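You operate a simulated robot arm through the tools that you are given. There is no shell and no other tool. Be economical: measure what you need, move in short steps, check, and stop when the job is done.

You are at the controls of a simulated two-armed robot. One attempt, no reset.

JOB
Put the angle block on the top of the bead table away on the back of the railed table. Then take the green can and leave it on top of the purple panel. Then open the post drawer. Do these in the order given. Set down upright: angle block, green can.

Only the result counts: the job must be done as asked and must still hold three seconds after the hand-in. Knocking over, shifting, dropping, spilling or breaking anything else fails it.

ROBOT AND FRAMES
Two 7-joint arms with two-finger parallel grippers on one trunk, on a base that drives. Base frame: it is fixed to the floor where the robot stands at the start and does not move with it; the origin is under the middle of the robot, x ahead of it, y to its left, z up; the surface under the hand at the start is at about z = 0.78. Lengths are in m, angles in degrees, forces in N, time in s.
The left shoulder is at the start at [0.028, 0.174, 1.409], the right one opposite. With the tool pointing down near the work surface each hand reaches from about 0.1 to 0.52 m from the robot's upright axis, wherever it stands, measured 20 degrees to its own side. Places, roughly: back of the railed table [5.8, 0.1, 0.8]; green can [-3.75, -0.25, 1]; post drawer [-0.8, 2.5, 0.7]; purple panel (30x22x6 cm) [-1.3, -0.4, 0.8]. Payload 3.6 kg a hand.
Tool frame (each hand has its own): the origin (TCP) lies between the finger pads and is the grasp point; the fingertips stand 0.03 m ahead of it; z points along the fingers, y is the line along which they close. Largest opening 0.11 m; finger width 0.02, thickness 0.01; the body of the gripper, 0.048 by 0.112 m, starts 0.055 m behind the TCP.
Orientation is that of the tool frame in the base frame, as a unit quaternion [x, y, z, w]. With the fingers straight down and closing along the base's y, the tool's x points along the base's -x, its y along +y and its z along -z.

CONTROLS
- The arms move only by the tool play_rows. It takes "left_steps", "right_steps" or both (then of equal length, played together; a hand with none holds still); each is one flat list of numbers, 7 for each row, row after row: the shift along the tool's x, y, z in m, then the turn, a rotation vector about the tool's x, y, z in degrees, then the opening, from 0 (shut) to 1 (fully open). In form: [tx, ty, tz, rx, ry, rz, grip, tx, ty, tz, rx, ry, rz, grip, ...]. A call has 1 to 12 rows; each row is the pose to reach, as a shift and turn from the pose commanded when the call began, along the tool's axes at that moment. Each row takes 0.2 s and may step no farther than 0.05 m and 8.6 degrees from the row before; otherwise, or with a gripper value out of range, the whole call is refused. A pose out of reach is approached as far as the arm can. The call stops where the force on the tool passes 40 N (or 10 N more than at its start, if that is more) or the arm is blocked; 0.2 s more then pass. Each finger travels about 0.153 m/s and halts on what it meets, pressing with about 37 N; the grip force reading is that of the motor and also rises with nothing between the fingers. The clock runs only during rows and for 0.2 s after the last one: add rows that repeat a pose to give the fingers time. It gives the time, the measured TCP pose, the force on the tool (base axes), the opening and the grip force at its end, in the units of the frame above (readings bear some noise), with the torque about the TCP (base axes, N m) and any sound that the robot's microphone picked up.
- Cameras (640 x 400 px; columns grow to the right, rows downward): "scene" is now at [0.095, -0.0209, 1.562]; the picture's right is [-0.30, -0.95, 0.00], its down [-0.73, 0.23, -0.64] and it looks along [0.61, -0.19, -0.77] (base axes); focal length 257 px, centre (320, 200). "left" rides on the left gripper at [0.072, -0.017, -0.103] in its tool frame; the picture's right is [0.23, 0.97, 0.00], its down [-0.76, 0.18, -0.62] and it looks along [-0.61, 0.14, 0.78] (tool axes); focal length 222 px, centre (320, 200). "right" rides on the right gripper at [0.072, 0.017, -0.103] in its tool frame; the picture's right is [-0.23, 0.97, 0.00], its down [-0.76, -0.18, -0.62] and it looks along [-0.61, -0.14, 0.78] (tool axes); focal length 222 px, centre (320, 200). There is no depth. A picture from a camera that has moved, and an enlarged one, comes with that camera's place and axes in the base frame and with its lens.
- get_image(camera): a new picture of that camera. No time passes.
- lift_body(by): slides the trunk up (or, below 0, down) by that many m; the arms and the scene camera ride with it, the base frame stays. It gives what a move gives, with no picture.
- drive_base(legs): drives the robot by 1 to 6 legs, each [ahead, left, turn to the left] in m, m and degrees, along the robot's own axes; the way and the turn of a leg run together, so that a leg with both is an arc; at most 1.5 m and 180 degrees a leg. The arms and the cameras ride along, it lands a little off, and it stops where it bumps. It gives what a move gives.
- head_to(pan, tilt): turns the head with the scene camera to pan (to the left, within 86 degrees either way) and tilt (down, from -29 to 69), counted from straight ahead of the robot. It gives what a move gives.
- inspect(camera, box): a new picture of the part [left, top, right, bottom] of that camera's present view, enlarged. No time passes.
- close_job(): hands the job in; it is judged then, once.

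Work in short steps. Places have to be worked out from the pictures, the camera data and where the tool is seen: move nearer, look again, correct. Check each grasp and each placing, and mend what went wrong. You have 165 turns and 130 pictures in all, those below and enlarged ones among them. Open the grippers and draw the arms clear of the work before you hand the job in, unless the task says otherwise; then end with one line.

The tools are called after "Request:" by a JSON object that holds its "api" and its "payload". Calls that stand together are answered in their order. play_rows: Moves the arms, as the interface text tells. Its arguments: {"type":"object","properties":{"left_steps":{"type":"array","items":{"type":"number"}},"right_steps":{"type":"array","items":{"type":"number"}}},"required":[]} The other tools are called the same way: lift_body (by) slides the trunk up or down; drive_base (legs) drives the base; head_to (pan, tilt) turns the head that bears the scene camera; get_image (camera) takes a picture; inspect (camera, box) takes an enlarged picture of a part of a camera's view; close_job () hands the job in.

At the start:

```text
clock: 0.0
left_tcp_pos: [0.3365, 0.2144, 1.0]
left_tcp_rot: [-0.002, 0.989, 0.149, 0.002]
left_wrist_force: [0.4, -0.2, 0.8]
left_moment: [0.01, -0.01, 0.02]
left_width: 0.1101
left_gripper_force: 0.0
right_tcp_pos: [0.4214, -0.328, 1.124]
right_tcp_rot: [0.011, 1.0, -0.014, 0.006]
right_wrist_force: [-0.1, -0.1, 0.6]
right_moment: [0.02, 0.04, -0.01]
right_width: 0.1102
right_gripper_force: 0.2
trunk travel left (down, up): [-0.523, 0.24]
robot x, y, heading: [-0.0017, 0.0003, 0.2]
head pan, tilt: [-17.5, 49.9]
```

scene: 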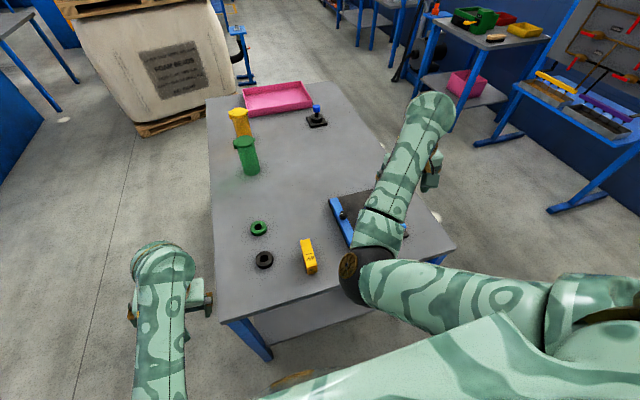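
right: 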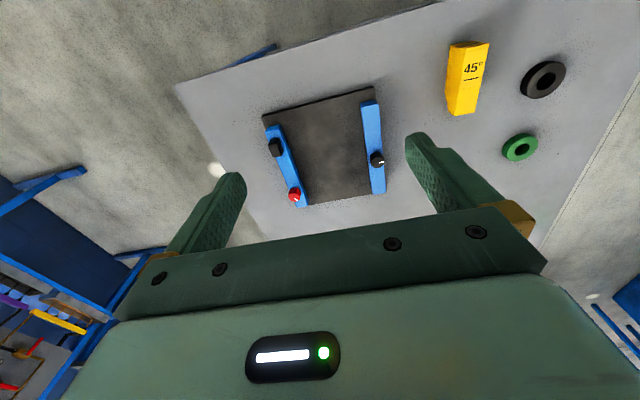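
left: 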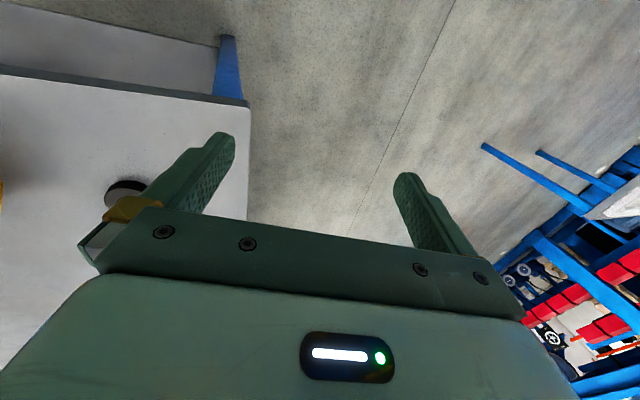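

The table ahead has a yellow 45° block at about [0.49, -0.10]. I need to know whether this is the bead table, so I look around more closely.

Request:
{"api": "inspect", "payload": {"camera": "scene", "box": [200, 70, 460, 330]}}

Request:
{"api": "head_to", "payload": {"pan": 0, "tilt": 10}}

Request:
{"api": "get_image", "payload": {"camera": "scene"}}

Request:
{"api": "head_to", "payload": {"pan": 80, "tilt": 15}}

Request:
{"api": "get_image", "payload": {"camera": "scene"}}

Request:
{"api": "head_to", "payload": {"pan": -80, "tilt": 15}}

Request:
{"api": "get_image", "payload": {"camera": "scene"}}

```text
1.54 times, centred on (330, 200) of scene
camera zoom: at [0.095, -0.0209, 1.562], right [-0.3, -0.95, 0.0], down [-0.73, 0.23, -0.64], along [0.61, -0.19, -0.77], focal length 395 px, centre (305, 200)
```

zoom: 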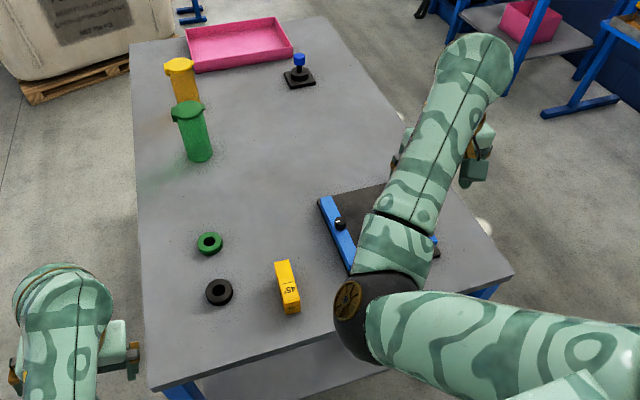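

```text
clock: 1.1
left_tcp_pos: [0.3374, 0.2156, 1.0001]
left_tcp_rot: [-0.003, 0.989, 0.151, 0.001]
left_wrist_force: [0.2, 0.1, 0.1]
left_moment: [0.02, -0.03, 0.01]
left_width: 0.1099
left_gripper_force: 0.1
right_tcp_pos: [0.4214, -0.3304, 1.124]
right_tcp_rot: [0.014, 1.0, -0.017, 0.007]
right_wrist_force: [-0.8, 0.3, 0.6]
right_moment: [-0.03, 0.0, 0.0]
right_width: 0.11
right_gripper_force: 0.0
trunk travel left (down, up): [-0.523, 0.24]
robot x, y, heading: [0.0023, 0.0016, 0.1]
head pan, tilt: [0.0, 10.0]
```

```text
125 pictures are left
camera scene: at [0.1145, 0.0022, 1.6237], right [0.0, -1.0, 0.0], down [-0.17, 0.0, -0.98], along [0.98, 0.0, -0.17], focal length 257 px, centre (320, 200)
```

scene: 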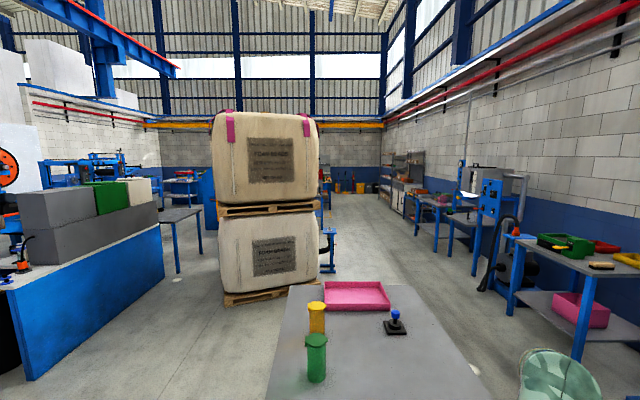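

```text
clock: 2.6
left_tcp_pos: [0.3366, 0.2165, 1.0]
left_tcp_rot: [-0.003, 0.989, 0.15, 0.002]
left_wrist_force: [0.3, 0.0, -0.9]
left_moment: [0.01, 0.01, -0.02]
left_width: 0.1101
left_gripper_force: 0.1
right_tcp_pos: [0.4207, -0.3311, 1.1238]
right_tcp_rot: [0.013, 1.0, -0.018, 0.007]
right_wrist_force: [0.3, -0.1, 0.1]
right_moment: [-0.04, 0.0, 0.02]
right_width: 0.11
right_gripper_force: 0.0
trunk travel left (down, up): [-0.523, 0.24]
robot x, y, heading: [0.0, -0.0016, 0.2]
head pan, tilt: [80.0, 15.0]
```

```text
124 pictures are left
camera scene: at [0.0378, 0.0942, 1.6157], right [0.98, -0.17, 0.0], down [-0.05, -0.25, -0.97], along [0.17, 0.95, -0.26], focal length 257 px, centre (320, 200)
```

scene: 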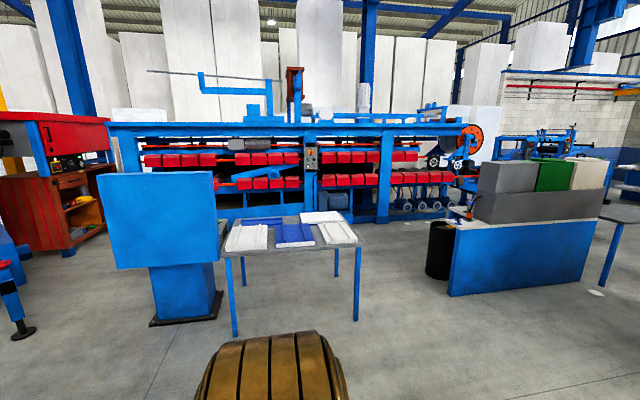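

```text
clock: 5.0
left_tcp_pos: [0.3372, 0.2156, 1.0002]
left_tcp_rot: [-0.003, 0.988, 0.151, 0.001]
left_wrist_force: [0.8, 0.7, -0.2]
left_moment: [0.0, 0.02, 0.02]
left_width: 0.1102
left_gripper_force: 0.1
right_tcp_pos: [0.4194, -0.3322, 1.1235]
right_tcp_rot: [0.013, 1.0, -0.018, 0.006]
right_wrist_force: [0.0, -0.1, -0.5]
right_moment: [-0.02, -0.04, -0.02]
right_width: 0.1097
right_gripper_force: 0.0
trunk travel left (down, up): [-0.523, 0.24]
robot x, y, heading: [-0.0035, 0.0008, 0.1]
head pan, tilt: [-80.0, 15.0]
```

```text
123 pictures are left
camera scene: at [0.0377, -0.0897, 1.6157], right [-0.98, -0.17, 0.0], down [-0.05, 0.25, -0.97], along [0.17, -0.95, -0.26], focal length 257 px, centre (320, 200)
```

scene: 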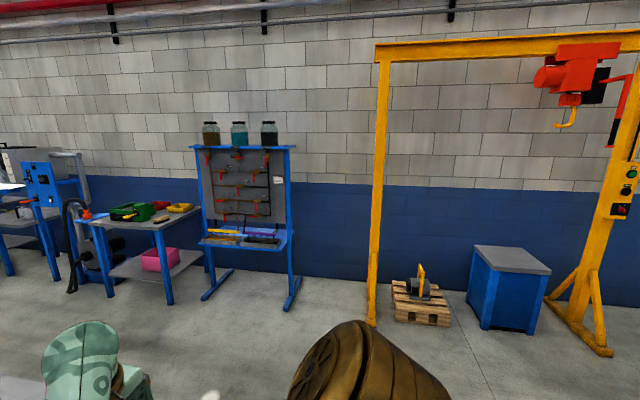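

The bag label seems to say "foam beads", so this nearby table is probably the bead table. I inspect the block with the right-hand camera.

Request:
{"api": "inspect", "payload": {"camera": "right", "box": [400, 0, 600, 170]}}

Request:
{"api": "head_to", "payload": {"pan": -5, "tilt": 60}}

Request:
{"api": "get_image", "payload": {"camera": "scene"}}

```text
2.35 times, centred on (500, 85) of right
camera zoom: at [0.3479, -0.31, 1.2268], right [0.25, 0.97, -0.03], down [0.75, -0.18, 0.64], along [0.61, -0.18, -0.77], focal length 523 px, centre (-104, 471)
```

zoom: 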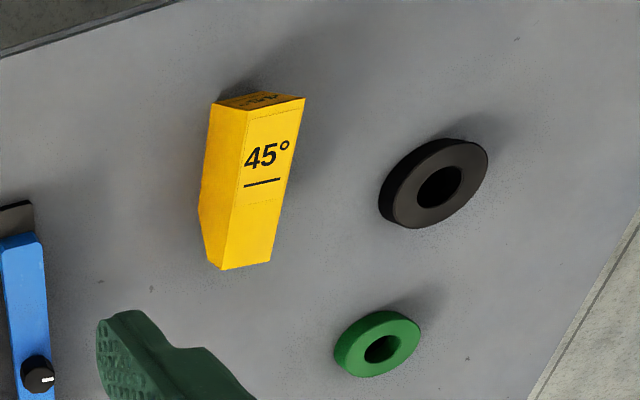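

```text
clock: 6.5
left_tcp_pos: [0.3367, 0.217, 0.9998]
left_tcp_rot: [-0.002, 0.989, 0.151, 0.001]
left_wrist_force: [0.1, -0.2, -0.4]
left_moment: [0.0, 0.01, -0.01]
left_width: 0.1102
left_gripper_force: 0.0
right_tcp_pos: [0.4207, -0.332, 1.1246]
right_tcp_rot: [0.013, 1.0, -0.018, 0.005]
right_wrist_force: [0.1, 0.6, 0.3]
right_moment: [0.02, -0.03, 0.01]
right_width: 0.11
right_gripper_force: 0.1
trunk travel left (down, up): [-0.523, 0.24]
robot x, y, heading: [0.0034, 0.0012, -0.0]
head pan, tilt: [-5.0, 60.0]
```

```text
121 pictures are left
camera scene: at [0.0879, -0.0036, 1.5494], right [-0.09, -1.0, 0.0], down [-0.86, 0.08, -0.5], along [0.5, -0.04, -0.87], focal length 257 px, centre (320, 200)
```

scene: 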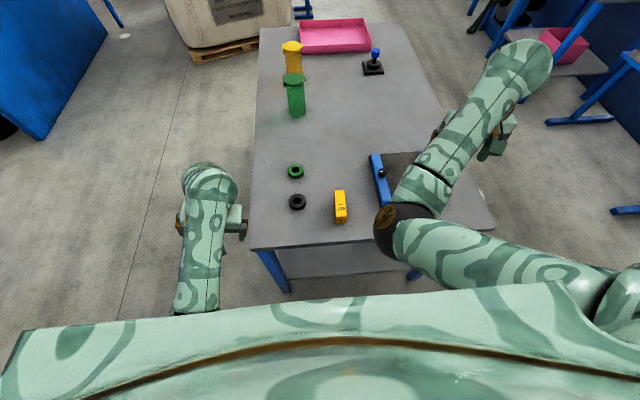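

The block is a lying 45° wedge prism, about 35 mm wide in y, 100 mm long in x, centred near [0.48, -0.098], with its top near z 0.82. I bring the right hand above it with a straight-down tool.

Request:
{"api": "play_rows", "payload": {"right_steps": [-0.01, 0.045, 0.0, 0, 0, 0, 1, -0.02, 0.09, 0.01, 0, 0, 0, 1, -0.03, 0.135, 0.03, 0, 0, 0, 1, -0.04, 0.18, 0.05, 0, 0, 0, 1, -0.05, 0.215, 0.08, 0, 0, 0, 1, -0.055, 0.234, 0.12, 0, 0, 0, 1, -0.055, 0.234, 0.15, 0, 0, 0, 0.8, -0.055, 0.234, 0.15, 0, 0, 0, 0.8]}}

Request:
{"api": "get_image", "payload": {"camera": "right"}}

Request:
{"api": "get_image", "payload": {"camera": "scene"}}

```text
refused: row 3 steps farther than a row can; nothing moved
```

```text
120 pictures are left
camera right: at [0.3479, -0.31, 1.2268], right [0.25, 0.97, -0.03], down [0.75, -0.18, 0.64], along [0.61, -0.18, -0.77], focal length 222 px, centre (320, 200)
```

right: 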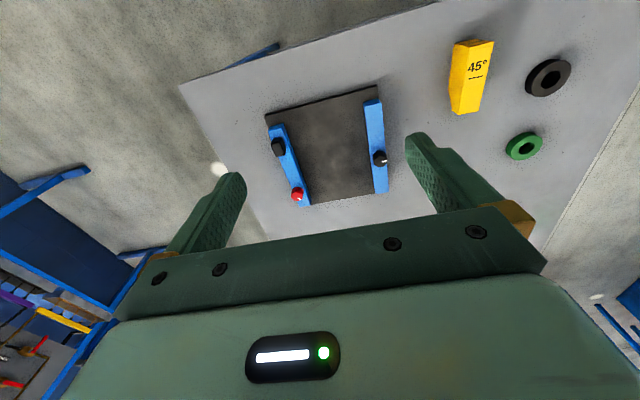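

```text
119 pictures are left
camera scene: at [0.0879, -0.0036, 1.5494], right [-0.09, -1.0, 0.0], down [-0.86, 0.08, -0.5], along [0.5, -0.04, -0.87], focal length 257 px, centre (320, 200)
```

scene: 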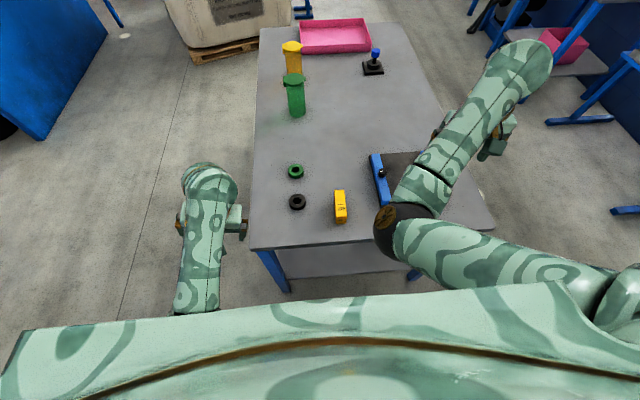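

The row was a hair too long; I re-space the same path. I'll take pictures only after it succeeds.

Request:
{"api": "play_rows", "payload": {"right_steps": [-0.01, 0.04, 0.0, 0, 0, 0, 1, -0.02, 0.08, 0.01, 0, 0, 0, 1, -0.03, 0.12, 0.02, 0, 0, 0, 1, -0.04, 0.16, 0.04, 0, 0, 0, 1, -0.05, 0.2, 0.06, 0, 0, 0, 1, -0.055, 0.234, 0.09, 0, 0, 0, 1, -0.055, 0.234, 0.125, 0, 0, 0, 0.8, -0.055, 0.234, 0.16, 0, 0, 0, 0.8, -0.055, 0.234, 0.16, 0, 0, 0, 0.8]}}

Request:
{"api": "get_image", "payload": {"camera": "right"}}

```text
clock: 7.3
left_tcp_pos: [0.3368, 0.2173, 0.9997]
left_tcp_rot: [-0.003, 0.988, 0.151, 0.0]
left_wrist_force: [0.3, 0.4, -0.2]
left_moment: [-0.01, 0.03, -0.04]
left_width: 0.11
left_gripper_force: 0.1
right_tcp_pos: [0.4953, -0.234, 1.1683]
right_tcp_rot: [0.022, 0.996, -0.02, 0.082]
right_wrist_force: [0.4, -0.3, 0.1]
right_moment: [-0.03, 0.0, 0.01]
right_width: 0.1099
right_gripper_force: 0.0
right hand out of reach, approached as far as the arm can: row 1, 2
trunk travel left (down, up): [-0.523, 0.24]
robot x, y, heading: [-0.003, -0.0018, 0.1]
head pan, tilt: [-5.0, 60.0]
stopped in row 3 (right hand): the arm was blocked; the commanded pose is now the measured one
```

```text
118 pictures are left
camera right: at [0.4071, -0.2103, 1.26], right [0.27, 0.96, 0.0], down [0.64, -0.18, 0.75], along [0.72, -0.2, -0.67], focal length 222 px, centre (320, 200)
```

right: 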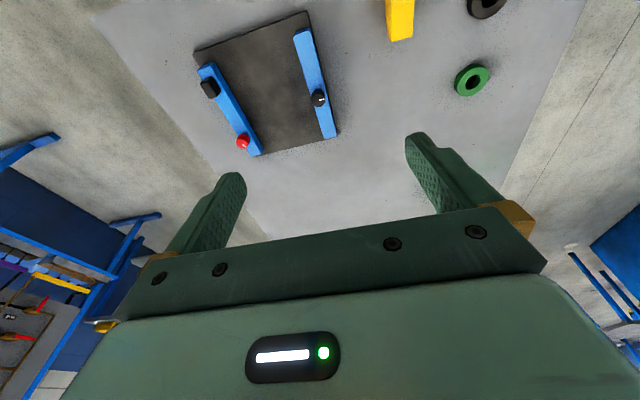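

The arm hit a limit up high (too folded) and tilted about 9° about tool y. I lower first while righting the tool, then move sideways.

Request:
{"api": "play_rows", "payload": {"right_steps": [0.012, 0.0, 0.04, 0, 3, 0, 1, 0.024, 0.0, 0.08, -1, 6, -1, 1, 0.036, 0.0, 0.12, -2, 9.4, -2, 1, 0.04, 0.03, 0.15, -2, 9.4, -2, 1, 0.044, 0.06, 0.17, -2, 9.4, -2, 1, 0.047, 0.1, 0.183, -2, 9.4, -2, 1, 0.047, 0.136, 0.183, -2, 9.4, -2, 0.8, 0.047, 0.136, 0.183, -2, 9.4, -2, 0.8]}}

Request:
{"api": "get_image", "payload": {"camera": "right"}}

```text
clock: 9.3
left_tcp_pos: [0.3372, 0.2164, 1.0005]
left_tcp_rot: [-0.002, 0.988, 0.152, 0.002]
left_wrist_force: [0.0, 1.0, -0.1]
left_moment: [-0.01, -0.03, 0.01]
left_width: 0.1098
left_gripper_force: 0.0
right_tcp_pos: [0.5314, -0.1494, 1.0208]
right_tcp_rot: [0.029, 0.998, -0.029, 0.052]
right_wrist_force: [-0.1, 0.9, 0.3]
right_moment: [0.03, 0.0, 0.04]
right_width: 0.0876
right_gripper_force: 0.0
trunk travel left (down, up): [-0.523, 0.24]
robot x, y, heading: [-0.0024, -0.002, 0.1]
head pan, tilt: [-5.0, 60.0]
stopped in row 8 (right hand): the arm was blocked; the commanded pose is now the measured one
```

```text
117 pictures are left
camera right: at [0.4502, -0.1227, 1.1155], right [0.28, 0.96, -0.03], down [0.68, -0.18, 0.71], along [0.67, -0.22, -0.7], focal length 222 px, centre (320, 200)
```

right: 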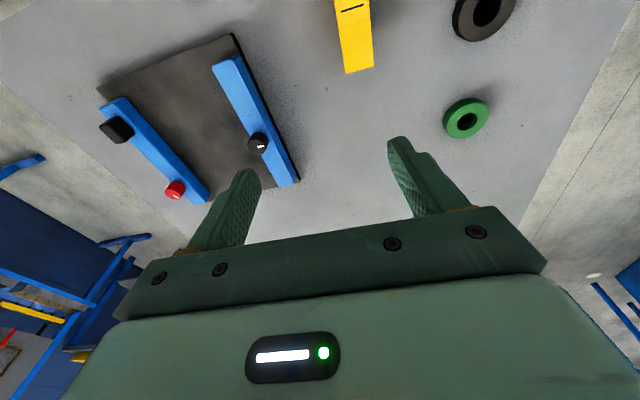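

The arm again stalled, seemingly too folded. I raise the trunk so that the arm can be more stretched at block height.

Request:
{"api": "lift_body", "payload": {"by": 0.15}}

Request:
{"api": "play_rows", "payload": {"right_steps": [0.005, 0.0, 0.045, 0, 2, 0, 0.8, 0.01, 0.0, 0.09, 0, 4, 0, 0.8, 0.02, 0.0, 0.135, -1, 6, -1, 0.8, 0.03, 0.0, 0.18, -2, 6, -2, 0.8, 0.03, 0.0, 0.18, -3, 6, -3, 0.8]}}

Request:
{"api": "get_image", "payload": {"camera": "scene"}}

```text
clock: 10.1
left_tcp_pos: [0.335, 0.2873, 1.0538]
left_tcp_rot: [-0.001, 0.972, 0.236, 0.0]
left_wrist_force: [0.6, -0.7, 0.0]
left_moment: [0.02, 0.0, -0.02]
left_width: 0.1099
left_gripper_force: 0.1
right_tcp_pos: [0.533, -0.1834, 1.0697]
right_tcp_rot: [0.043, 0.996, -0.054, 0.052]
right_wrist_force: [0.3, 0.3, -0.1]
right_moment: [-0.01, 0.02, -0.02]
right_width: 0.0881
right_gripper_force: 0.0
trunk travel left (down, up): [-0.574, 0.189]
robot x, y, heading: [-0.0001, -0.0018, 0.3]
head pan, tilt: [-5.0, 60.0]
stopped: the arm was blocked; the commanded pose is now the measured one
```

```text
clock: 11.3
left_tcp_pos: [0.3354, 0.2858, 1.0522]
left_tcp_rot: [-0.001, 0.972, 0.235, -0.001]
left_wrist_force: [0.6, 1.0, -0.5]
left_moment: [0.03, 0.01, 0.0]
left_width: 0.1101
left_gripper_force: 0.1
right_tcp_pos: [0.5007, -0.1977, 0.906]
right_tcp_rot: [0.017, 1.0, -0.023, -0.002]
right_wrist_force: [0.2, -0.7, -0.8]
right_moment: [0.02, -0.03, -0.02]
right_width: 0.088
right_gripper_force: 0.0
right hand out of reach, approached as far as the arm can: row 3, 4, 5
trunk travel left (down, up): [-0.574, 0.189]
robot x, y, heading: [-0.0014, -0.0007, 0.3]
head pan, tilt: [-5.0, 60.0]
```

```text
116 pictures are left
camera scene: at [0.0851, -0.0045, 1.601], right [-0.09, -1.0, 0.0], down [-0.86, 0.08, -0.5], along [0.5, -0.04, -0.87], focal length 257 px, centre (320, 200)
```

scene: 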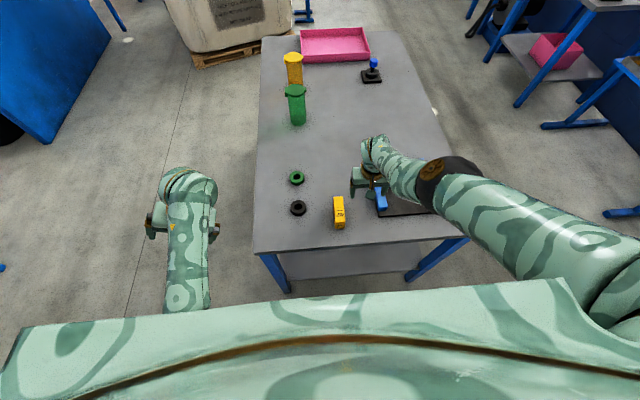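

The tool is now straight down at [0.50, -0.20, 0.906], at the outer edge of reach. I shift toward above the block at [0.478, -0.098].

Request:
{"api": "play_rows", "payload": {"right_steps": [0.012, 0.03, -0.01, 0, 0, 0, 0.8, 0.02, 0.065, -0.01, 0, 0, 0, 0.8, 0.024, 0.1, -0.01, 0, 0, 0, 0.8, 0.024, 0.1, -0.01, -1, 0, -1, 0.8]}}

Request:
{"api": "get_image", "payload": {"camera": "right"}}

```text
clock: 12.3
left_tcp_pos: [0.3345, 0.2853, 1.0513]
left_tcp_rot: [-0.001, 0.972, 0.235, -0.002]
left_wrist_force: [0.3, 0.2, -0.4]
left_moment: [0.01, 0.02, 0.0]
left_width: 0.1098
left_gripper_force: 0.2
right_tcp_pos: [0.4815, -0.0972, 0.9107]
right_tcp_rot: [0.007, 1.0, -0.017, -0.002]
right_wrist_force: [-0.1, 0.3, -0.6]
right_moment: [0.04, 0.01, 0.02]
right_width: 0.0878
right_gripper_force: 0.0
trunk travel left (down, up): [-0.574, 0.189]
robot x, y, heading: [-0.0004, -0.003, -0.1]
head pan, tilt: [-5.0, 60.0]
```

```text
115 pictures are left
camera right: at [0.4091, -0.0764, 1.0145], right [0.24, 0.97, -0.03], down [0.76, -0.17, 0.63], along [0.6, -0.18, -0.78], focal length 222 px, centre (320, 200)
```

right: 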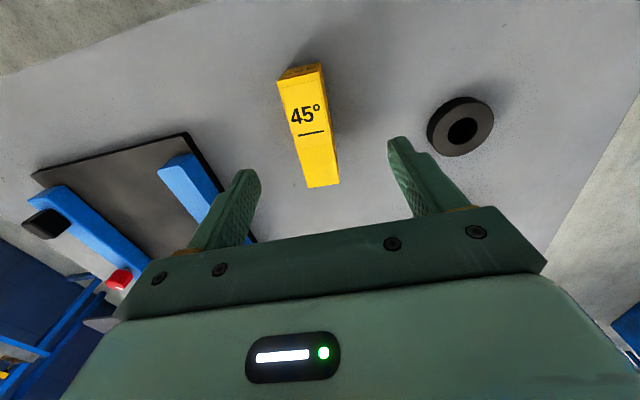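

Block centre refined to about [0.48, -0.107], with yaw about -3°. I descend to TCP z ≈ 0.816 and close.

Request:
{"api": "play_rows", "payload": {"right_steps": [0.0, -0.01, 0.03, 0, 0, 2, 0.8, 0.0, -0.01, 0.06, 0, 0, 3, 0.8, 0.0, -0.01, 0.08, 0, 0, 3, 0.8, 0.0, -0.01, 0.094, 0, 0, 3, 0.8, 0.0, -0.01, 0.094, 0, 0, 3, 0.5, 0.0, -0.01, 0.094, 0, 0, 3, 0.2, 0.0, -0.01, 0.094, 0, 0, 3, 0.0, 0.0, -0.01, 0.094, 0, 0, 3, 0.0, 0.0, -0.01, 0.094, 0, 0, 3, 0.0]}}

Request:
{"api": "get_image", "payload": {"camera": "right"}}

```text
clock: 13.6
left_tcp_pos: [0.3338, 0.2876, 1.052]
left_tcp_rot: [-0.002, 0.972, 0.235, 0.0]
left_wrist_force: [0.6, -0.1, -0.2]
left_moment: [0.03, -0.01, 0.02]
left_width: 0.11
left_gripper_force: 0.0
right_tcp_pos: [0.4436, -0.1143, 0.8608]
right_tcp_rot: [0.032, 0.999, -0.012, 0.003]
right_wrist_force: [-7.9, -0.2, 18.6]
right_moment: [0.2, 0.22, 0.09]
right_width: 0.0213
right_gripper_force: 0.1
right hand out of reach, approached as far as the arm can: row 1, 2, 3, 4, 5, 6
trunk travel left (down, up): [-0.574, 0.189]
robot x, y, heading: [0.0013, -0.001, -0.1]
head pan, tilt: [-5.0, 60.0]
stopped in row 6 (right hand): the force on the tool passed its limit at 42 N (the readings are from after the stop); the commanded pose is now the measured one
```

```text
114 pictures are left
camera right: at [0.3716, -0.0909, 0.9655], right [0.29, 0.96, -0.02], down [0.75, -0.21, 0.63], along [0.6, -0.2, -0.77], focal length 222 px, centre (320, 200)
```

right: 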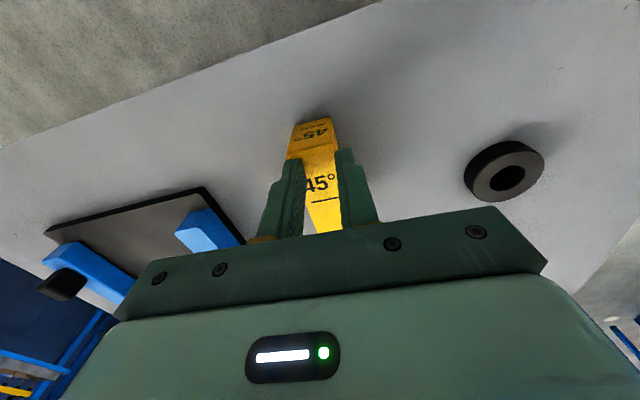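

The arm fell short of reach and pulled back, so the fingertips pressed on the block's near end. I open slightly, then rise clear and look.

Request:
{"api": "play_rows", "payload": {"right_steps": [0, 0, -0.01, 0, 0, 0, 0.2, 0, 0, -0.03, 0, 0, 0, 0.4, 0, 0, -0.06, 0, 0, 0, 0.6, 0, 0, -0.08, 0, 0, 0, 0.8, 0, 0, -0.08, 0, 0, 0, 0.8]}}

Request:
{"api": "get_image", "payload": {"camera": "right"}}

Request:
{"api": "get_image", "payload": {"camera": "scene"}}

```text
clock: 14.3
left_tcp_pos: [0.3339, 0.2883, 1.0505]
left_tcp_rot: [-0.001, 0.972, 0.236, 0.0]
left_wrist_force: [-0.4, 0.7, 0.0]
left_moment: [0.02, -0.02, -0.01]
left_width: 0.1102
left_gripper_force: 0.1
right_tcp_pos: [0.5552, -0.1405, 1.0021]
right_tcp_rot: [0.05, 0.993, -0.019, 0.108]
right_wrist_force: [0.0, -0.5, 0.5]
right_moment: [0.0, -0.03, 0.01]
right_width: 0.0659
right_gripper_force: 0.1
right hand out of reach, approached as far as the arm can: row 1
trunk travel left (down, up): [-0.574, 0.189]
robot x, y, heading: [0.0013, 0.0003, 0.3]
head pan, tilt: [-5.0, 60.0]
stopped in row 3 (right hand): the arm was blocked; the commanded pose is now the measured one
```

```text
113 pictures are left
camera right: at [0.4659, -0.1121, 1.0876], right [0.32, 0.95, 0.02], down [0.59, -0.22, 0.78], along [0.74, -0.24, -0.63], focal length 222 px, centre (320, 200)
```

right: 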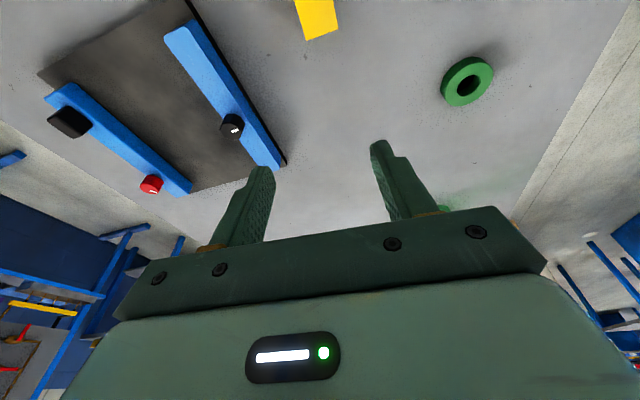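

```text
112 pictures are left
camera scene: at [0.0835, -0.0022, 1.601], right [-0.09, -1.0, 0.0], down [-0.86, 0.07, -0.5], along [0.5, -0.04, -0.87], focal length 257 px, centre (320, 200)
```

scene: 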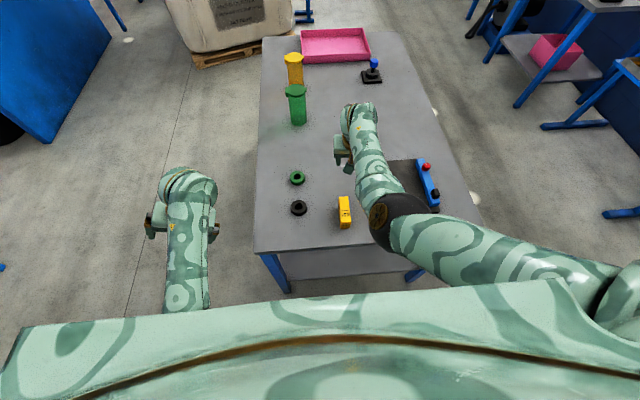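

The block is still upright and only nudged. The arm behaves poorly at this inner/outer limit, so I reposition the base: 0.1 m left and slightly ahead, so the block is on the right hand's natural side.

Request:
{"api": "drive_base", "payload": {"legs": [[0.0, 0.1, 0], [0.06, 0.0, 0]]}}

Request:
{"api": "get_image", "payload": {"camera": "scene"}}

```text
clock: 16.1
left_tcp_pos: [0.393, 0.3867, 1.05]
left_tcp_rot: [-0.002, 0.972, 0.236, -0.002]
left_wrist_force: [0.7, 0.2, -0.5]
left_moment: [0.02, 0.06, 0.05]
left_width: 0.11
left_gripper_force: 0.1
right_tcp_pos: [0.6142, -0.0403, 0.9984]
right_tcp_rot: [0.05, 0.993, -0.02, 0.107]
right_wrist_force: [0.0, -0.2, -0.2]
right_moment: [-0.01, 0.01, 0.0]
right_width: 0.0658
right_gripper_force: 0.0
trunk travel left (down, up): [-0.574, 0.189]
robot x, y, heading: [0.06, 0.1017, -0.2]
head pan, tilt: [-5.0, 60.0]
```

```text
111 pictures are left
camera scene: at [0.1424, 0.0965, 1.601], right [-0.08, -1.0, 0.0], down [-0.86, 0.07, -0.5], along [0.5, -0.04, -0.87], focal length 257 px, centre (320, 200)
```

scene: 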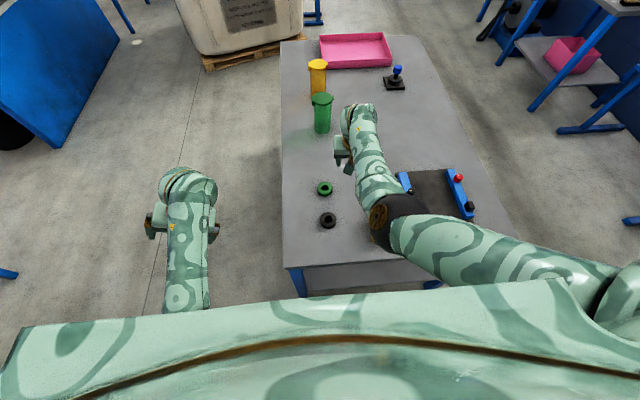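

No bump. I go 0.05 m further ahead, then bring the right hand back over the block with the tilt removed.

Request:
{"api": "drive_base", "payload": {"legs": [[0.05, 0.0, 0]]}}

Request:
{"api": "play_rows", "payload": {"right_steps": [0.04, -0.01, 0.0, -1, 4, -1, 0.8, 0.08, -0.02, 0.0, -2, 8, -2, 0.8, 0.12, -0.035, 0.0, -3, 12, -3, 0.8, 0.15, -0.05, 0.0, -3, 12, -5, 0.8, 0.18, -0.06, 0.0, -3, 12, -5, 0.8, 0.18, -0.06, 0.0, -3, 12, -5, 0.8]}}

Request:
{"api": "get_image", "payload": {"camera": "right"}}

```text
clock: 17.0
left_tcp_pos: [0.4407, 0.3869, 1.0516]
left_tcp_rot: [-0.001, 0.972, 0.236, -0.001]
left_wrist_force: [0.7, 0.3, -0.6]
left_moment: [0.01, 0.03, -0.02]
left_width: 0.1099
left_gripper_force: 0.1
right_tcp_pos: [0.662, -0.0436, 1.0018]
right_tcp_rot: [0.052, 0.993, -0.02, 0.107]
right_wrist_force: [0.9, 0.5, 0.3]
right_moment: [-0.01, 0.02, -0.02]
right_width: 0.066
right_gripper_force: 0.1
trunk travel left (down, up): [-0.574, 0.189]
robot x, y, heading: [0.1052, 0.0991, 0.3]
head pan, tilt: [-5.0, 60.0]
```

```text
clock: 17.6
left_tcp_pos: [0.4423, 0.3866, 1.0526]
left_tcp_rot: [-0.003, 0.972, 0.236, -0.001]
left_wrist_force: [-0.2, -0.2, 0.3]
left_moment: [0.02, 0.02, 0.02]
left_width: 0.1102
left_gripper_force: 0.1
right_tcp_pos: [0.686, -0.0827, 1.0918]
right_tcp_rot: [0.05, 0.987, -0.014, 0.153]
right_wrist_force: [0.0, 0.3, 0.6]
right_moment: [-0.01, 0.01, 0.01]
right_width: 0.088
right_gripper_force: 0.0
trunk travel left (down, up): [-0.574, 0.189]
robot x, y, heading: [0.1053, 0.1009, 0.1]
head pan, tilt: [-5.0, 60.0]
stopped in row 3 (right hand): the arm was blocked; the commanded pose is now the measured one
```

```text
110 pictures are left
camera right: at [0.5877, -0.0543, 1.1687], right [0.31, 0.95, 0.06], down [0.52, -0.22, 0.83], along [0.8, -0.23, -0.56], focal length 222 px, centre (320, 200)
```

right: 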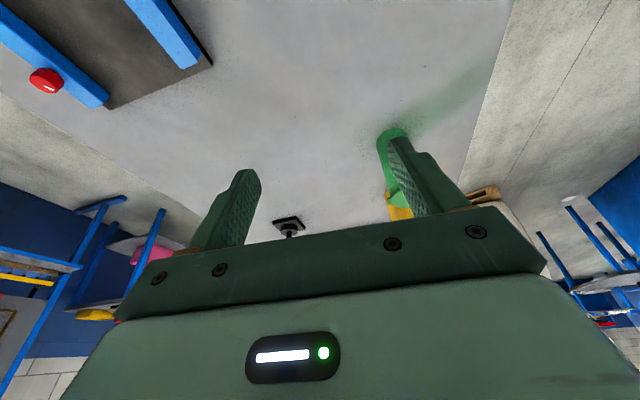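

The arm balks when the hand is high and folded, so I lower it first (vertically, righting the tilt) before pulling in.

Request:
{"api": "play_rows", "payload": {"right_steps": [0.012, 0, 0.038, 0, 4, -1, 0.8, 0.024, 0, 0.076, 0, 8, -2, 0.8, 0.036, 0, 0.114, -1, 12, -3, 0.8, 0.048, 0, 0.15, -1.6, 17, -4, 0.8, 0.075, -0.005, 0.15, -1.6, 17.6, -5, 0.8, 0.105, -0.01, 0.148, -1.6, 17.6, -5.8, 0.8, 0.135, -0.02, 0.138, -1.6, 17.6, -5.8, 0.8, 0.135, -0.02, 0.138, -1.6, 17.6, -5.8, 0.8]}}

Request:
{"api": "get_image", "payload": {"camera": "right"}}

Request:
{"api": "get_image", "payload": {"camera": "scene"}}

```text
clock: 19.4
left_tcp_pos: [0.4426, 0.3868, 1.0523]
left_tcp_rot: [-0.002, 0.971, 0.237, -0.001]
left_wrist_force: [-0.4, 0.3, -0.6]
left_moment: [0.03, -0.01, 0.01]
left_width: 0.1099
left_gripper_force: 0.0
right_tcp_pos: [0.5945, -0.0885, 0.9178]
right_tcp_rot: [-0.004, 1.0, 0.003, -0.002]
right_wrist_force: [0.8, -0.5, 0.4]
right_moment: [-0.01, -0.02, -0.03]
right_width: 0.0882
right_gripper_force: 0.0
right hand out of reach, approached as far as the arm can: row 3, 4, 5, 6
trunk travel left (down, up): [-0.574, 0.189]
robot x, y, heading: [0.1098, 0.1018, 0.2]
head pan, tilt: [-5.0, 60.0]
```

```text
109 pictures are left
camera right: at [0.522, -0.0736, 1.0225], right [0.22, 0.98, 0.0], down [0.77, -0.17, 0.62], along [0.6, -0.13, -0.79], focal length 222 px, centre (320, 200)
```

right: 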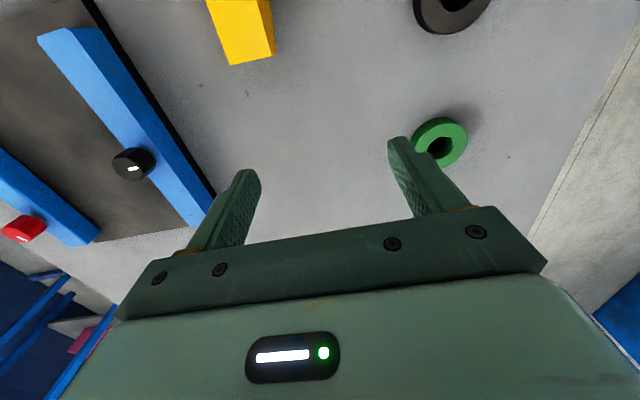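

```text
108 pictures are left
camera scene: at [0.1921, 0.0945, 1.601], right [-0.09, -1.0, 0.0], down [-0.86, 0.07, -0.5], along [0.5, -0.04, -0.87], focal length 257 px, centre (320, 200)
```

scene: 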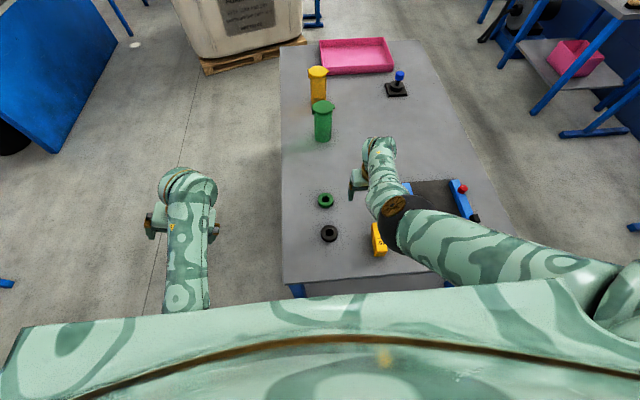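

The tool is vertical at [0.5945, -0.0885, 0.918]. The block centre is now near [0.48, -0.125] with yaw about -5°; I pull in at this height to over it.

Request:
{"api": "play_rows", "payload": {"right_steps": [0.03, -0.01, 0, 0, 0, 1, 0.8, 0.06, -0.02, 0, 0, 0, 3, 0.8, 0.09, -0.03, 0, 0, 0, 5, 0.8, 0.112, -0.037, 0, 0, 0, 5, 0.8, 0.112, -0.037, 0, 0, 0, 5, 0.8]}}

Request:
{"api": "get_image", "payload": {"camera": "right"}}

```text
clock: 20.0
left_tcp_pos: [0.443, 0.3885, 1.0515]
left_tcp_rot: [-0.002, 0.972, 0.236, -0.001]
left_wrist_force: [-0.6, 0.3, -0.4]
left_moment: [0.04, -0.01, 0.01]
left_width: 0.1099
left_gripper_force: 0.1
right_tcp_pos: [0.6623, -0.1259, 1.0303]
right_tcp_rot: [0.028, 0.993, -0.005, 0.118]
right_wrist_force: [0.3, 0.1, 0.1]
right_moment: [-0.03, -0.02, -0.01]
right_width: 0.0879
right_gripper_force: 0.0
trunk travel left (down, up): [-0.574, 0.189]
robot x, y, heading: [0.1088, 0.1, -0.1]
head pan, tilt: [-5.0, 60.0]
stopped in row 2 (right hand): the arm was blocked; the commanded pose is now the measured one
```

```text
107 pictures are left
camera right: at [0.5688, -0.1039, 1.1163], right [0.28, 0.96, 0.05], down [0.58, -0.21, 0.78], along [0.76, -0.19, -0.62], focal length 222 px, centre (320, 200)
```

right: 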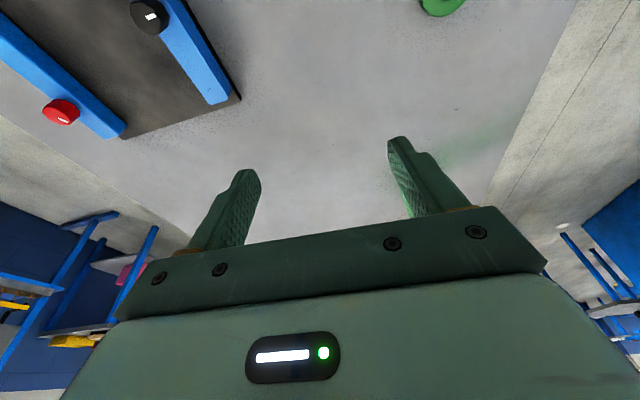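

Pulling in made the arm jump out and up again. I look at the arm's shape to understand what blocks it.

Request:
{"api": "head_to", "payload": {"pan": -40, "tilt": 45}}

Request:
{"api": "get_image", "payload": {"camera": "scene"}}

Request:
{"api": "get_image", "payload": {"camera": "left"}}

```text
clock: 21.0
left_tcp_pos: [0.4422, 0.3875, 1.0518]
left_tcp_rot: [-0.003, 0.972, 0.237, -0.001]
left_wrist_force: [0.1, -0.6, 0.2]
left_moment: [0.01, 0.01, -0.03]
left_width: 0.11
left_gripper_force: 0.0
right_tcp_pos: [0.6595, -0.1246, 1.0313]
right_tcp_rot: [0.028, 0.993, -0.005, 0.117]
right_wrist_force: [0.0, 0.9, -0.5]
right_moment: [0.03, -0.01, 0.01]
right_width: 0.088
right_gripper_force: 0.0
trunk travel left (down, up): [-0.574, 0.189]
robot x, y, heading: [0.109, 0.099, -0.1]
head pan, tilt: [-40.0, 45.0]
```

```text
106 pictures are left
camera scene: at [0.1868, 0.0498, 1.6205], right [-0.64, -0.77, 0.0], down [-0.54, 0.45, -0.71], along [0.54, -0.45, -0.71], focal length 257 px, centre (320, 200)
```

scene: 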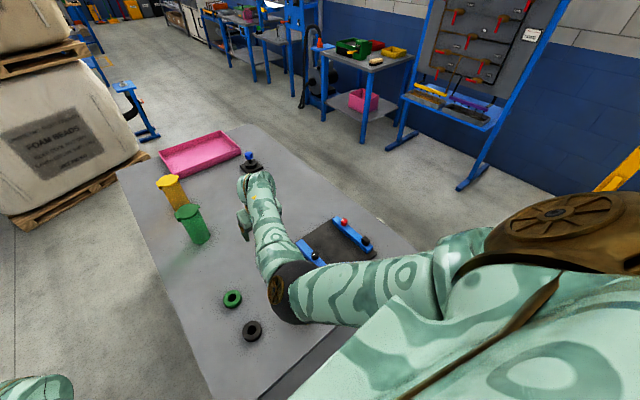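

```text
105 pictures are left
camera left: at [0.3695, 0.3245, 1.1358], right [-0.23, 0.86, 0.45], down [0.76, -0.12, 0.63], along [0.6, 0.49, -0.63], focal length 222 px, centre (320, 200)
```

left: 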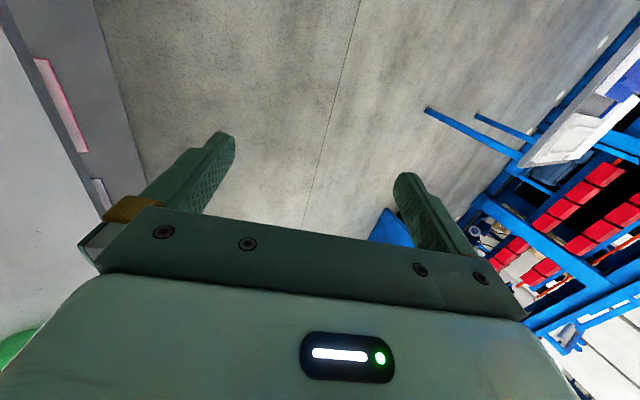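

The elbow has folded inward across the chest, which is what blocks it. I lower the trunk by 0.1 (helps reach) and then swing the hand outward to the right to bring the elbow out.

Request:
{"api": "lift_body", "payload": {"by": -0.09}}

Request:
{"api": "play_rows", "payload": {"right_steps": [0.0, -0.04, 0, 0, 3, -2, 0.8, 0.0, -0.08, 0, 0, 7, -4, 0.8, 0.01, -0.12, -0.005, 0, 10, -4, 0.8, 0.02, -0.16, -0.01, 0, 13, -4, 0.8, 0.03, -0.2, -0.02, 0, 13, -4, 0.8, 0.03, -0.2, -0.02, 0, 13, -4, 0.8]}}

Request:
{"api": "get_image", "payload": {"camera": "scene"}}

```text
clock: 21.7
left_tcp_pos: [0.439, 0.4602, 1.0195]
left_tcp_rot: [0.0, 0.946, 0.324, -0.005]
left_wrist_force: [-1.0, 0.1, -0.3]
left_moment: [0.01, 0.03, 0.05]
left_width: 0.1101
left_gripper_force: 0.0
right_tcp_pos: [0.6642, -0.1349, 0.988]
right_tcp_rot: [0.034, 0.992, -0.009, 0.119]
right_wrist_force: [0.8, 0.0, 0.4]
right_moment: [0.01, 0.02, 0.01]
right_width: 0.0881
right_gripper_force: 0.0
trunk travel left (down, up): [-0.53, 0.233]
robot x, y, heading: [0.1078, 0.1018, 0.2]
head pan, tilt: [-40.0, 45.0]
stopped: the arm was blocked; the commanded pose is now the measured one
```

```text
clock: 23.1
left_tcp_pos: [0.4393, 0.4593, 1.0186]
left_tcp_rot: [0.0, 0.947, 0.322, -0.006]
left_wrist_force: [0.0, 0.6, -0.7]
left_moment: [-0.01, -0.01, 0.01]
left_width: 0.1099
left_gripper_force: 0.1
right_tcp_pos: [0.6135, -0.3313, 1.0021]
right_tcp_rot: [-0.002, 1.0, -0.009, 0.005]
right_wrist_force: [0.0, 0.7, 0.0]
right_moment: [-0.04, 0.03, 0.0]
right_width: 0.088
right_gripper_force: 0.0
trunk travel left (down, up): [-0.53, 0.233]
robot x, y, heading: [0.1062, 0.0997, 0.1]
head pan, tilt: [-40.0, 45.0]
```

```text
104 pictures are left
camera scene: at [0.1911, 0.0503, 1.5763], right [-0.64, -0.77, 0.0], down [-0.54, 0.45, -0.71], along [0.54, -0.45, -0.71], focal length 257 px, centre (320, 200)
```

scene: 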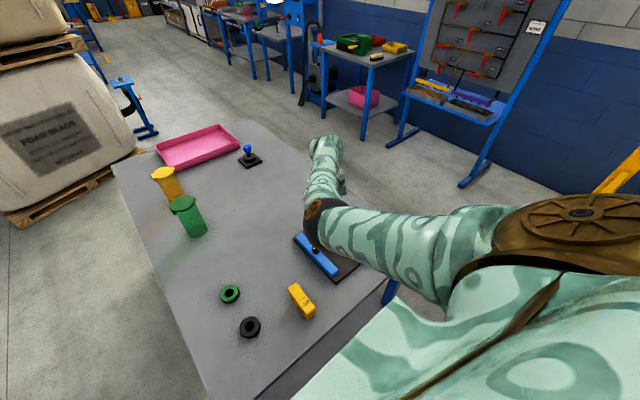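

Now the right arm is well outward, with the tool vertical at [0.61, -0.33, 1.00]. I pull in and down first, then come sideways to the block.

Request:
{"api": "play_rows", "payload": {"right_steps": [0.03, 0, 0.02, 0, 0, 0, 0.8, 0.06, 0, 0.04, 0, 0, 0, 0.8, 0.09, 0, 0.06, 0, 0, 0, 0.8, 0.12, 0.01, 0.075, 0, 0, 0, 0.8, 0.13, 0.05, 0.075, 0, 0, 0, 0.8, 0.13, 0.09, 0.075, 0, 0, 0, 0.8, 0.13, 0.13, 0.075, 0, 0, 2, 0.8, 0.131, 0.17, 0.075, 0, 0, 5, 0.8, 0.131, 0.205, 0.075, 0, 0, 5, 0.8, 0.131, 0.205, 0.075, 0, 0, 5, 0.8]}}

Request:
{"api": "get_image", "payload": {"camera": "right"}}

```text
clock: 24.6
left_tcp_pos: [0.4386, 0.4607, 1.0186]
left_tcp_rot: [0.0, 0.946, 0.323, -0.006]
left_wrist_force: [0.4, 0.3, 0.0]
left_moment: [-0.02, -0.05, 0.01]
left_width: 0.1099
left_gripper_force: 0.1
right_tcp_pos: [0.6021, -0.2512, 1.0364]
right_tcp_rot: [0.016, 0.99, -0.016, 0.138]
right_wrist_force: [0.3, 0.6, -0.3]
right_moment: [-0.05, 0.02, -0.01]
right_width: 0.088
right_gripper_force: 0.1
trunk travel left (down, up): [-0.53, 0.233]
robot x, y, heading: [0.1074, 0.1013, -0.0]
head pan, tilt: [-40.0, 45.0]
stopped in row 7 (right hand): the arm was blocked; the commanded pose is now the measured one
```

```text
103 pictures are left
camera right: at [0.5053, -0.229, 1.1167], right [0.25, 0.97, 0.03], down [0.56, -0.17, 0.81], along [0.79, -0.19, -0.58], focal length 222 px, centre (320, 200)
```

right: 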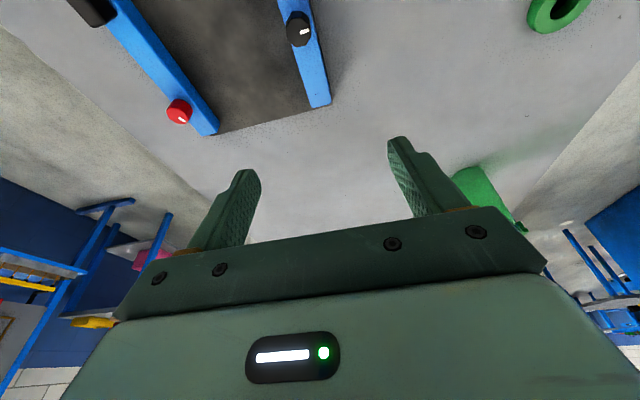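

The arm flips its posture when folded toward the chest. I'll first free the left arm (it drifts with each lift, tilted 38°), to a mirrored neutral pose, and move the right hand back out to a settled spot.

Request:
{"api": "play_rows", "payload": {"left_steps": [-0.015, 0.006, -0.016, 7, 0, 0, 1, -0.03, 0.012, -0.032, 14, 0, 0, 1, -0.045, 0.018, -0.048, 21, 0, 0, 1, -0.06, 0.024, -0.064, 28, 0, 0, 1, -0.075, 0.03, -0.08, 35, 0, 0, 1, -0.09, 0.038, -0.097, 38, 0, 0, 1, -0.09, 0.038, -0.097, 38, 0, 0, 1], "right_steps": [0, -0.02, 0.02, 0, 4, 0, 0.8, 0, -0.04, 0.04, 0, 8, 0, 0.8, 0, -0.05, 0.06, 0, 12, 0, 0.8, 0.01, -0.06, 0.075, 0, 15, 0, 0.8, 0.02, -0.06, 0.09, 0, 15.8, 0, 0.8, 0.02, -0.06, 0.09, 0, 15.8, 0, 0.8, 0.02, -0.06, 0.09, 0, 15.8, 0, 0.8]}}

```text
clock: 25.4
left_tcp_pos: [0.4712, 0.5116, 1.0817]
left_tcp_rot: [-0.02, 0.97, 0.244, -0.011]
left_wrist_force: [-0.3, 0.4, -0.1]
left_moment: [0.02, 0.04, -0.03]
left_width: 0.1104
left_gripper_force: 0.1
right_tcp_pos: [0.6155, -0.2969, 0.9857]
right_tcp_rot: [0.017, 0.999, -0.013, 0.048]
right_wrist_force: [-0.5, 0.1, 1.1]
right_moment: [-0.01, 0.0, 0.02]
right_width: 0.0877
right_gripper_force: 0.1
trunk travel left (down, up): [-0.53, 0.233]
robot x, y, heading: [0.1048, 0.0952, 0.0]
head pan, tilt: [-40.0, 45.0]
stopped in row 3 (left hand): the arm was blocked; the commanded pose is now the measured one
```

Continue righting the left hand while moving it forward where the arm has room; right hand too.

Request:
{"api": "play_rows", "payload": {"left_steps": [-0.03, -0.01, -0.005, 4, 0, 0, 1, -0.06, -0.02, -0.01, 10, 0, 0, 1, -0.08, -0.035, -0.02, 16, 0, 0, 1, -0.1, -0.05, -0.03, 22, 0, 0, 1, -0.11, -0.07, -0.038, 28, 0, 0, 1, -0.11, -0.07, -0.038, 28, 0, 0, 1]}}

Request:
{"api": "play_rows", "payload": {"right_steps": [0, 0, 0.02, 0, 3, 0, 0.8, 0, 0, 0.04, 0, 5.5, 0, 0.8, 0.005, 0, 0.05, 0, 5.5, 0, 0.8, 0.005, 0, 0.05, 0, 5.5, 0, 0.8]}}

Request:
{"api": "head_to", "payload": {"pan": 0, "tilt": 55}}

Request:
{"api": "get_image", "payload": {"camera": "scene"}}

```text
clock: 26.8
left_tcp_pos: [0.5847, 0.4337, 1.0796]
left_tcp_rot: [-0.021, 1.0, 0.002, -0.006]
left_wrist_force: [-0.1, -0.2, 0.6]
left_moment: [-0.04, 0.01, -0.01]
left_width: 0.1102
left_gripper_force: 0.1
right_tcp_pos: [0.6136, -0.2969, 0.9855]
right_tcp_rot: [0.016, 0.999, -0.012, 0.048]
right_wrist_force: [0.2, -0.4, -1.1]
right_moment: [-0.01, -0.02, 0.0]
right_width: 0.0879
right_gripper_force: 0.0
trunk travel left (down, up): [-0.53, 0.233]
robot x, y, heading: [0.1077, 0.0974, -0.1]
head pan, tilt: [-40.0, 45.0]
```

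```text
clock: 27.8
left_tcp_pos: [0.5841, 0.4342, 1.0787]
left_tcp_rot: [-0.022, 1.0, 0.002, -0.007]
left_wrist_force: [-0.1, -0.8, -0.9]
left_moment: [0.02, -0.01, -0.02]
left_width: 0.11
left_gripper_force: 0.1
right_tcp_pos: [0.6128, -0.2999, 0.9348]
right_tcp_rot: [0.018, 1.0, -0.012, -0.001]
right_wrist_force: [0.1, 0.0, -0.6]
right_moment: [-0.05, 0.02, -0.03]
right_width: 0.0882
right_gripper_force: 0.0
trunk travel left (down, up): [-0.53, 0.233]
robot x, y, heading: [0.1097, 0.0972, -0.0]
head pan, tilt: [-40.0, 45.0]
```

```text
clock: 28.8
left_tcp_pos: [0.5838, 0.4352, 1.0777]
left_tcp_rot: [-0.022, 1.0, 0.003, -0.006]
left_wrist_force: [0.3, -0.4, 0.1]
left_moment: [0.03, -0.01, -0.01]
left_width: 0.1099
left_gripper_force: 0.0
right_tcp_pos: [0.6137, -0.2996, 0.9348]
right_tcp_rot: [0.017, 1.0, -0.012, 0.0]
right_wrist_force: [-1.0, 0.0, -0.4]
right_moment: [0.01, 0.01, 0.02]
right_width: 0.0878
right_gripper_force: 0.1
trunk travel left (down, up): [-0.53, 0.233]
robot x, y, heading: [0.1074, 0.0972, 0.1]
head pan, tilt: [0.0, 55.0]
```

```text
102 pictures are left
camera scene: at [0.2007, 0.1017, 1.5628], right [0.0, -1.0, 0.0], down [-0.82, 0.0, -0.57], along [0.57, 0.0, -0.82], focal length 257 px, centre (320, 200)
```

scene: 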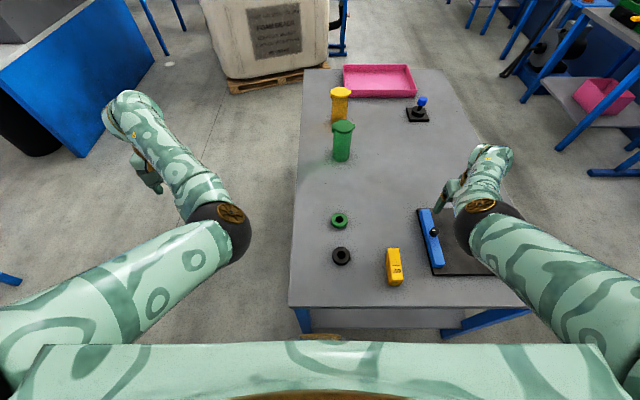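

Both arms are now in a clean posture. I raise the right hand a bit, lower the trunk 0.08 for more reach, then use the base to put the block beneath the hand.

Request:
{"api": "play_rows", "payload": {"right_steps": [0, 0, -0.03, 0, 0, 0, 0.8, 0, 0, -0.06, 0, 0, 0, 0.8, 0, 0, -0.06, 0, 0, 0, 0.8]}}

Request:
{"api": "lift_body", "payload": {"by": -0.08}}

Request:
{"api": "drive_base", "payload": {"legs": [[-0.09, 0.12, 0]]}}

Request:
{"api": "get_image", "payload": {"camera": "right"}}

```text
clock: 29.6
left_tcp_pos: [0.5843, 0.4348, 1.0798]
left_tcp_rot: [-0.022, 1.0, 0.003, -0.007]
left_wrist_force: [-0.2, 0.2, -0.8]
left_moment: [0.0, 0.0, 0.0]
left_width: 0.11
left_gripper_force: 0.1
right_tcp_pos: [0.6118, -0.2986, 0.9953]
right_tcp_rot: [0.017, 1.0, -0.012, -0.001]
right_wrist_force: [0.2, 0.1, -0.8]
right_moment: [0.02, -0.01, 0.01]
right_width: 0.0881
right_gripper_force: 0.0
trunk travel left (down, up): [-0.53, 0.233]
robot x, y, heading: [0.1085, 0.098, 0.1]
head pan, tilt: [0.0, 55.0]
```

```text
clock: 30.8
left_tcp_pos: [0.5847, 0.4357, 0.9996]
left_tcp_rot: [-0.022, 1.0, 0.003, -0.006]
left_wrist_force: [-0.1, -0.4, 0.3]
left_moment: [0.04, -0.04, 0.0]
left_width: 0.11
left_gripper_force: 0.1
right_tcp_pos: [0.6143, -0.2963, 0.9162]
right_tcp_rot: [0.016, 1.0, -0.013, 0.0]
right_wrist_force: [0.2, 0.3, 0.6]
right_moment: [0.02, 0.03, 0.0]
right_width: 0.0878
right_gripper_force: 0.1
trunk travel left (down, up): [-0.45, 0.313]
robot x, y, heading: [0.1101, 0.1017, 0.1]
head pan, tilt: [0.0, 55.0]
```

```text
clock: 32.2
left_tcp_pos: [0.4924, 0.5571, 0.9989]
left_tcp_rot: [-0.022, 1.0, 0.002, -0.006]
left_wrist_force: [0.8, 0.2, 0.3]
left_moment: [-0.03, 0.01, 0.01]
left_width: 0.11
left_gripper_force: 0.0
right_tcp_pos: [0.5242, -0.1761, 0.9167]
right_tcp_rot: [0.017, 1.0, -0.013, 0.001]
right_wrist_force: [-0.3, -0.1, -0.2]
right_moment: [-0.02, 0.0, -0.02]
right_width: 0.0879
right_gripper_force: 0.1
trunk travel left (down, up): [-0.45, 0.313]
robot x, y, heading: [0.0128, 0.2201, 0.2]
head pan, tilt: [0.0, 55.0]
```

```text
101 pictures are left
camera right: at [0.4522, -0.1545, 1.0203], right [0.26, 0.97, -0.02], down [0.76, -0.19, 0.63], along [0.6, -0.18, -0.78], focal length 222 px, centre (320, 200)
```

right: 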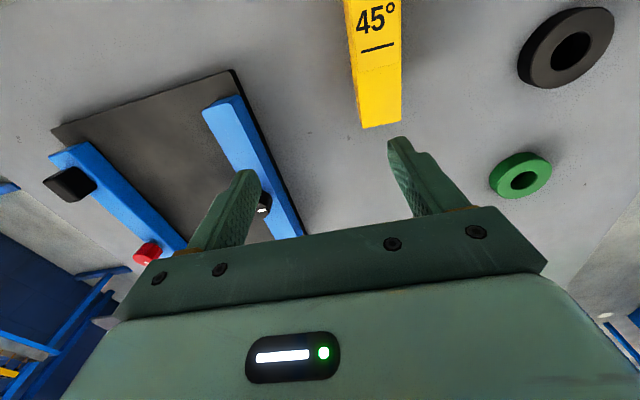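

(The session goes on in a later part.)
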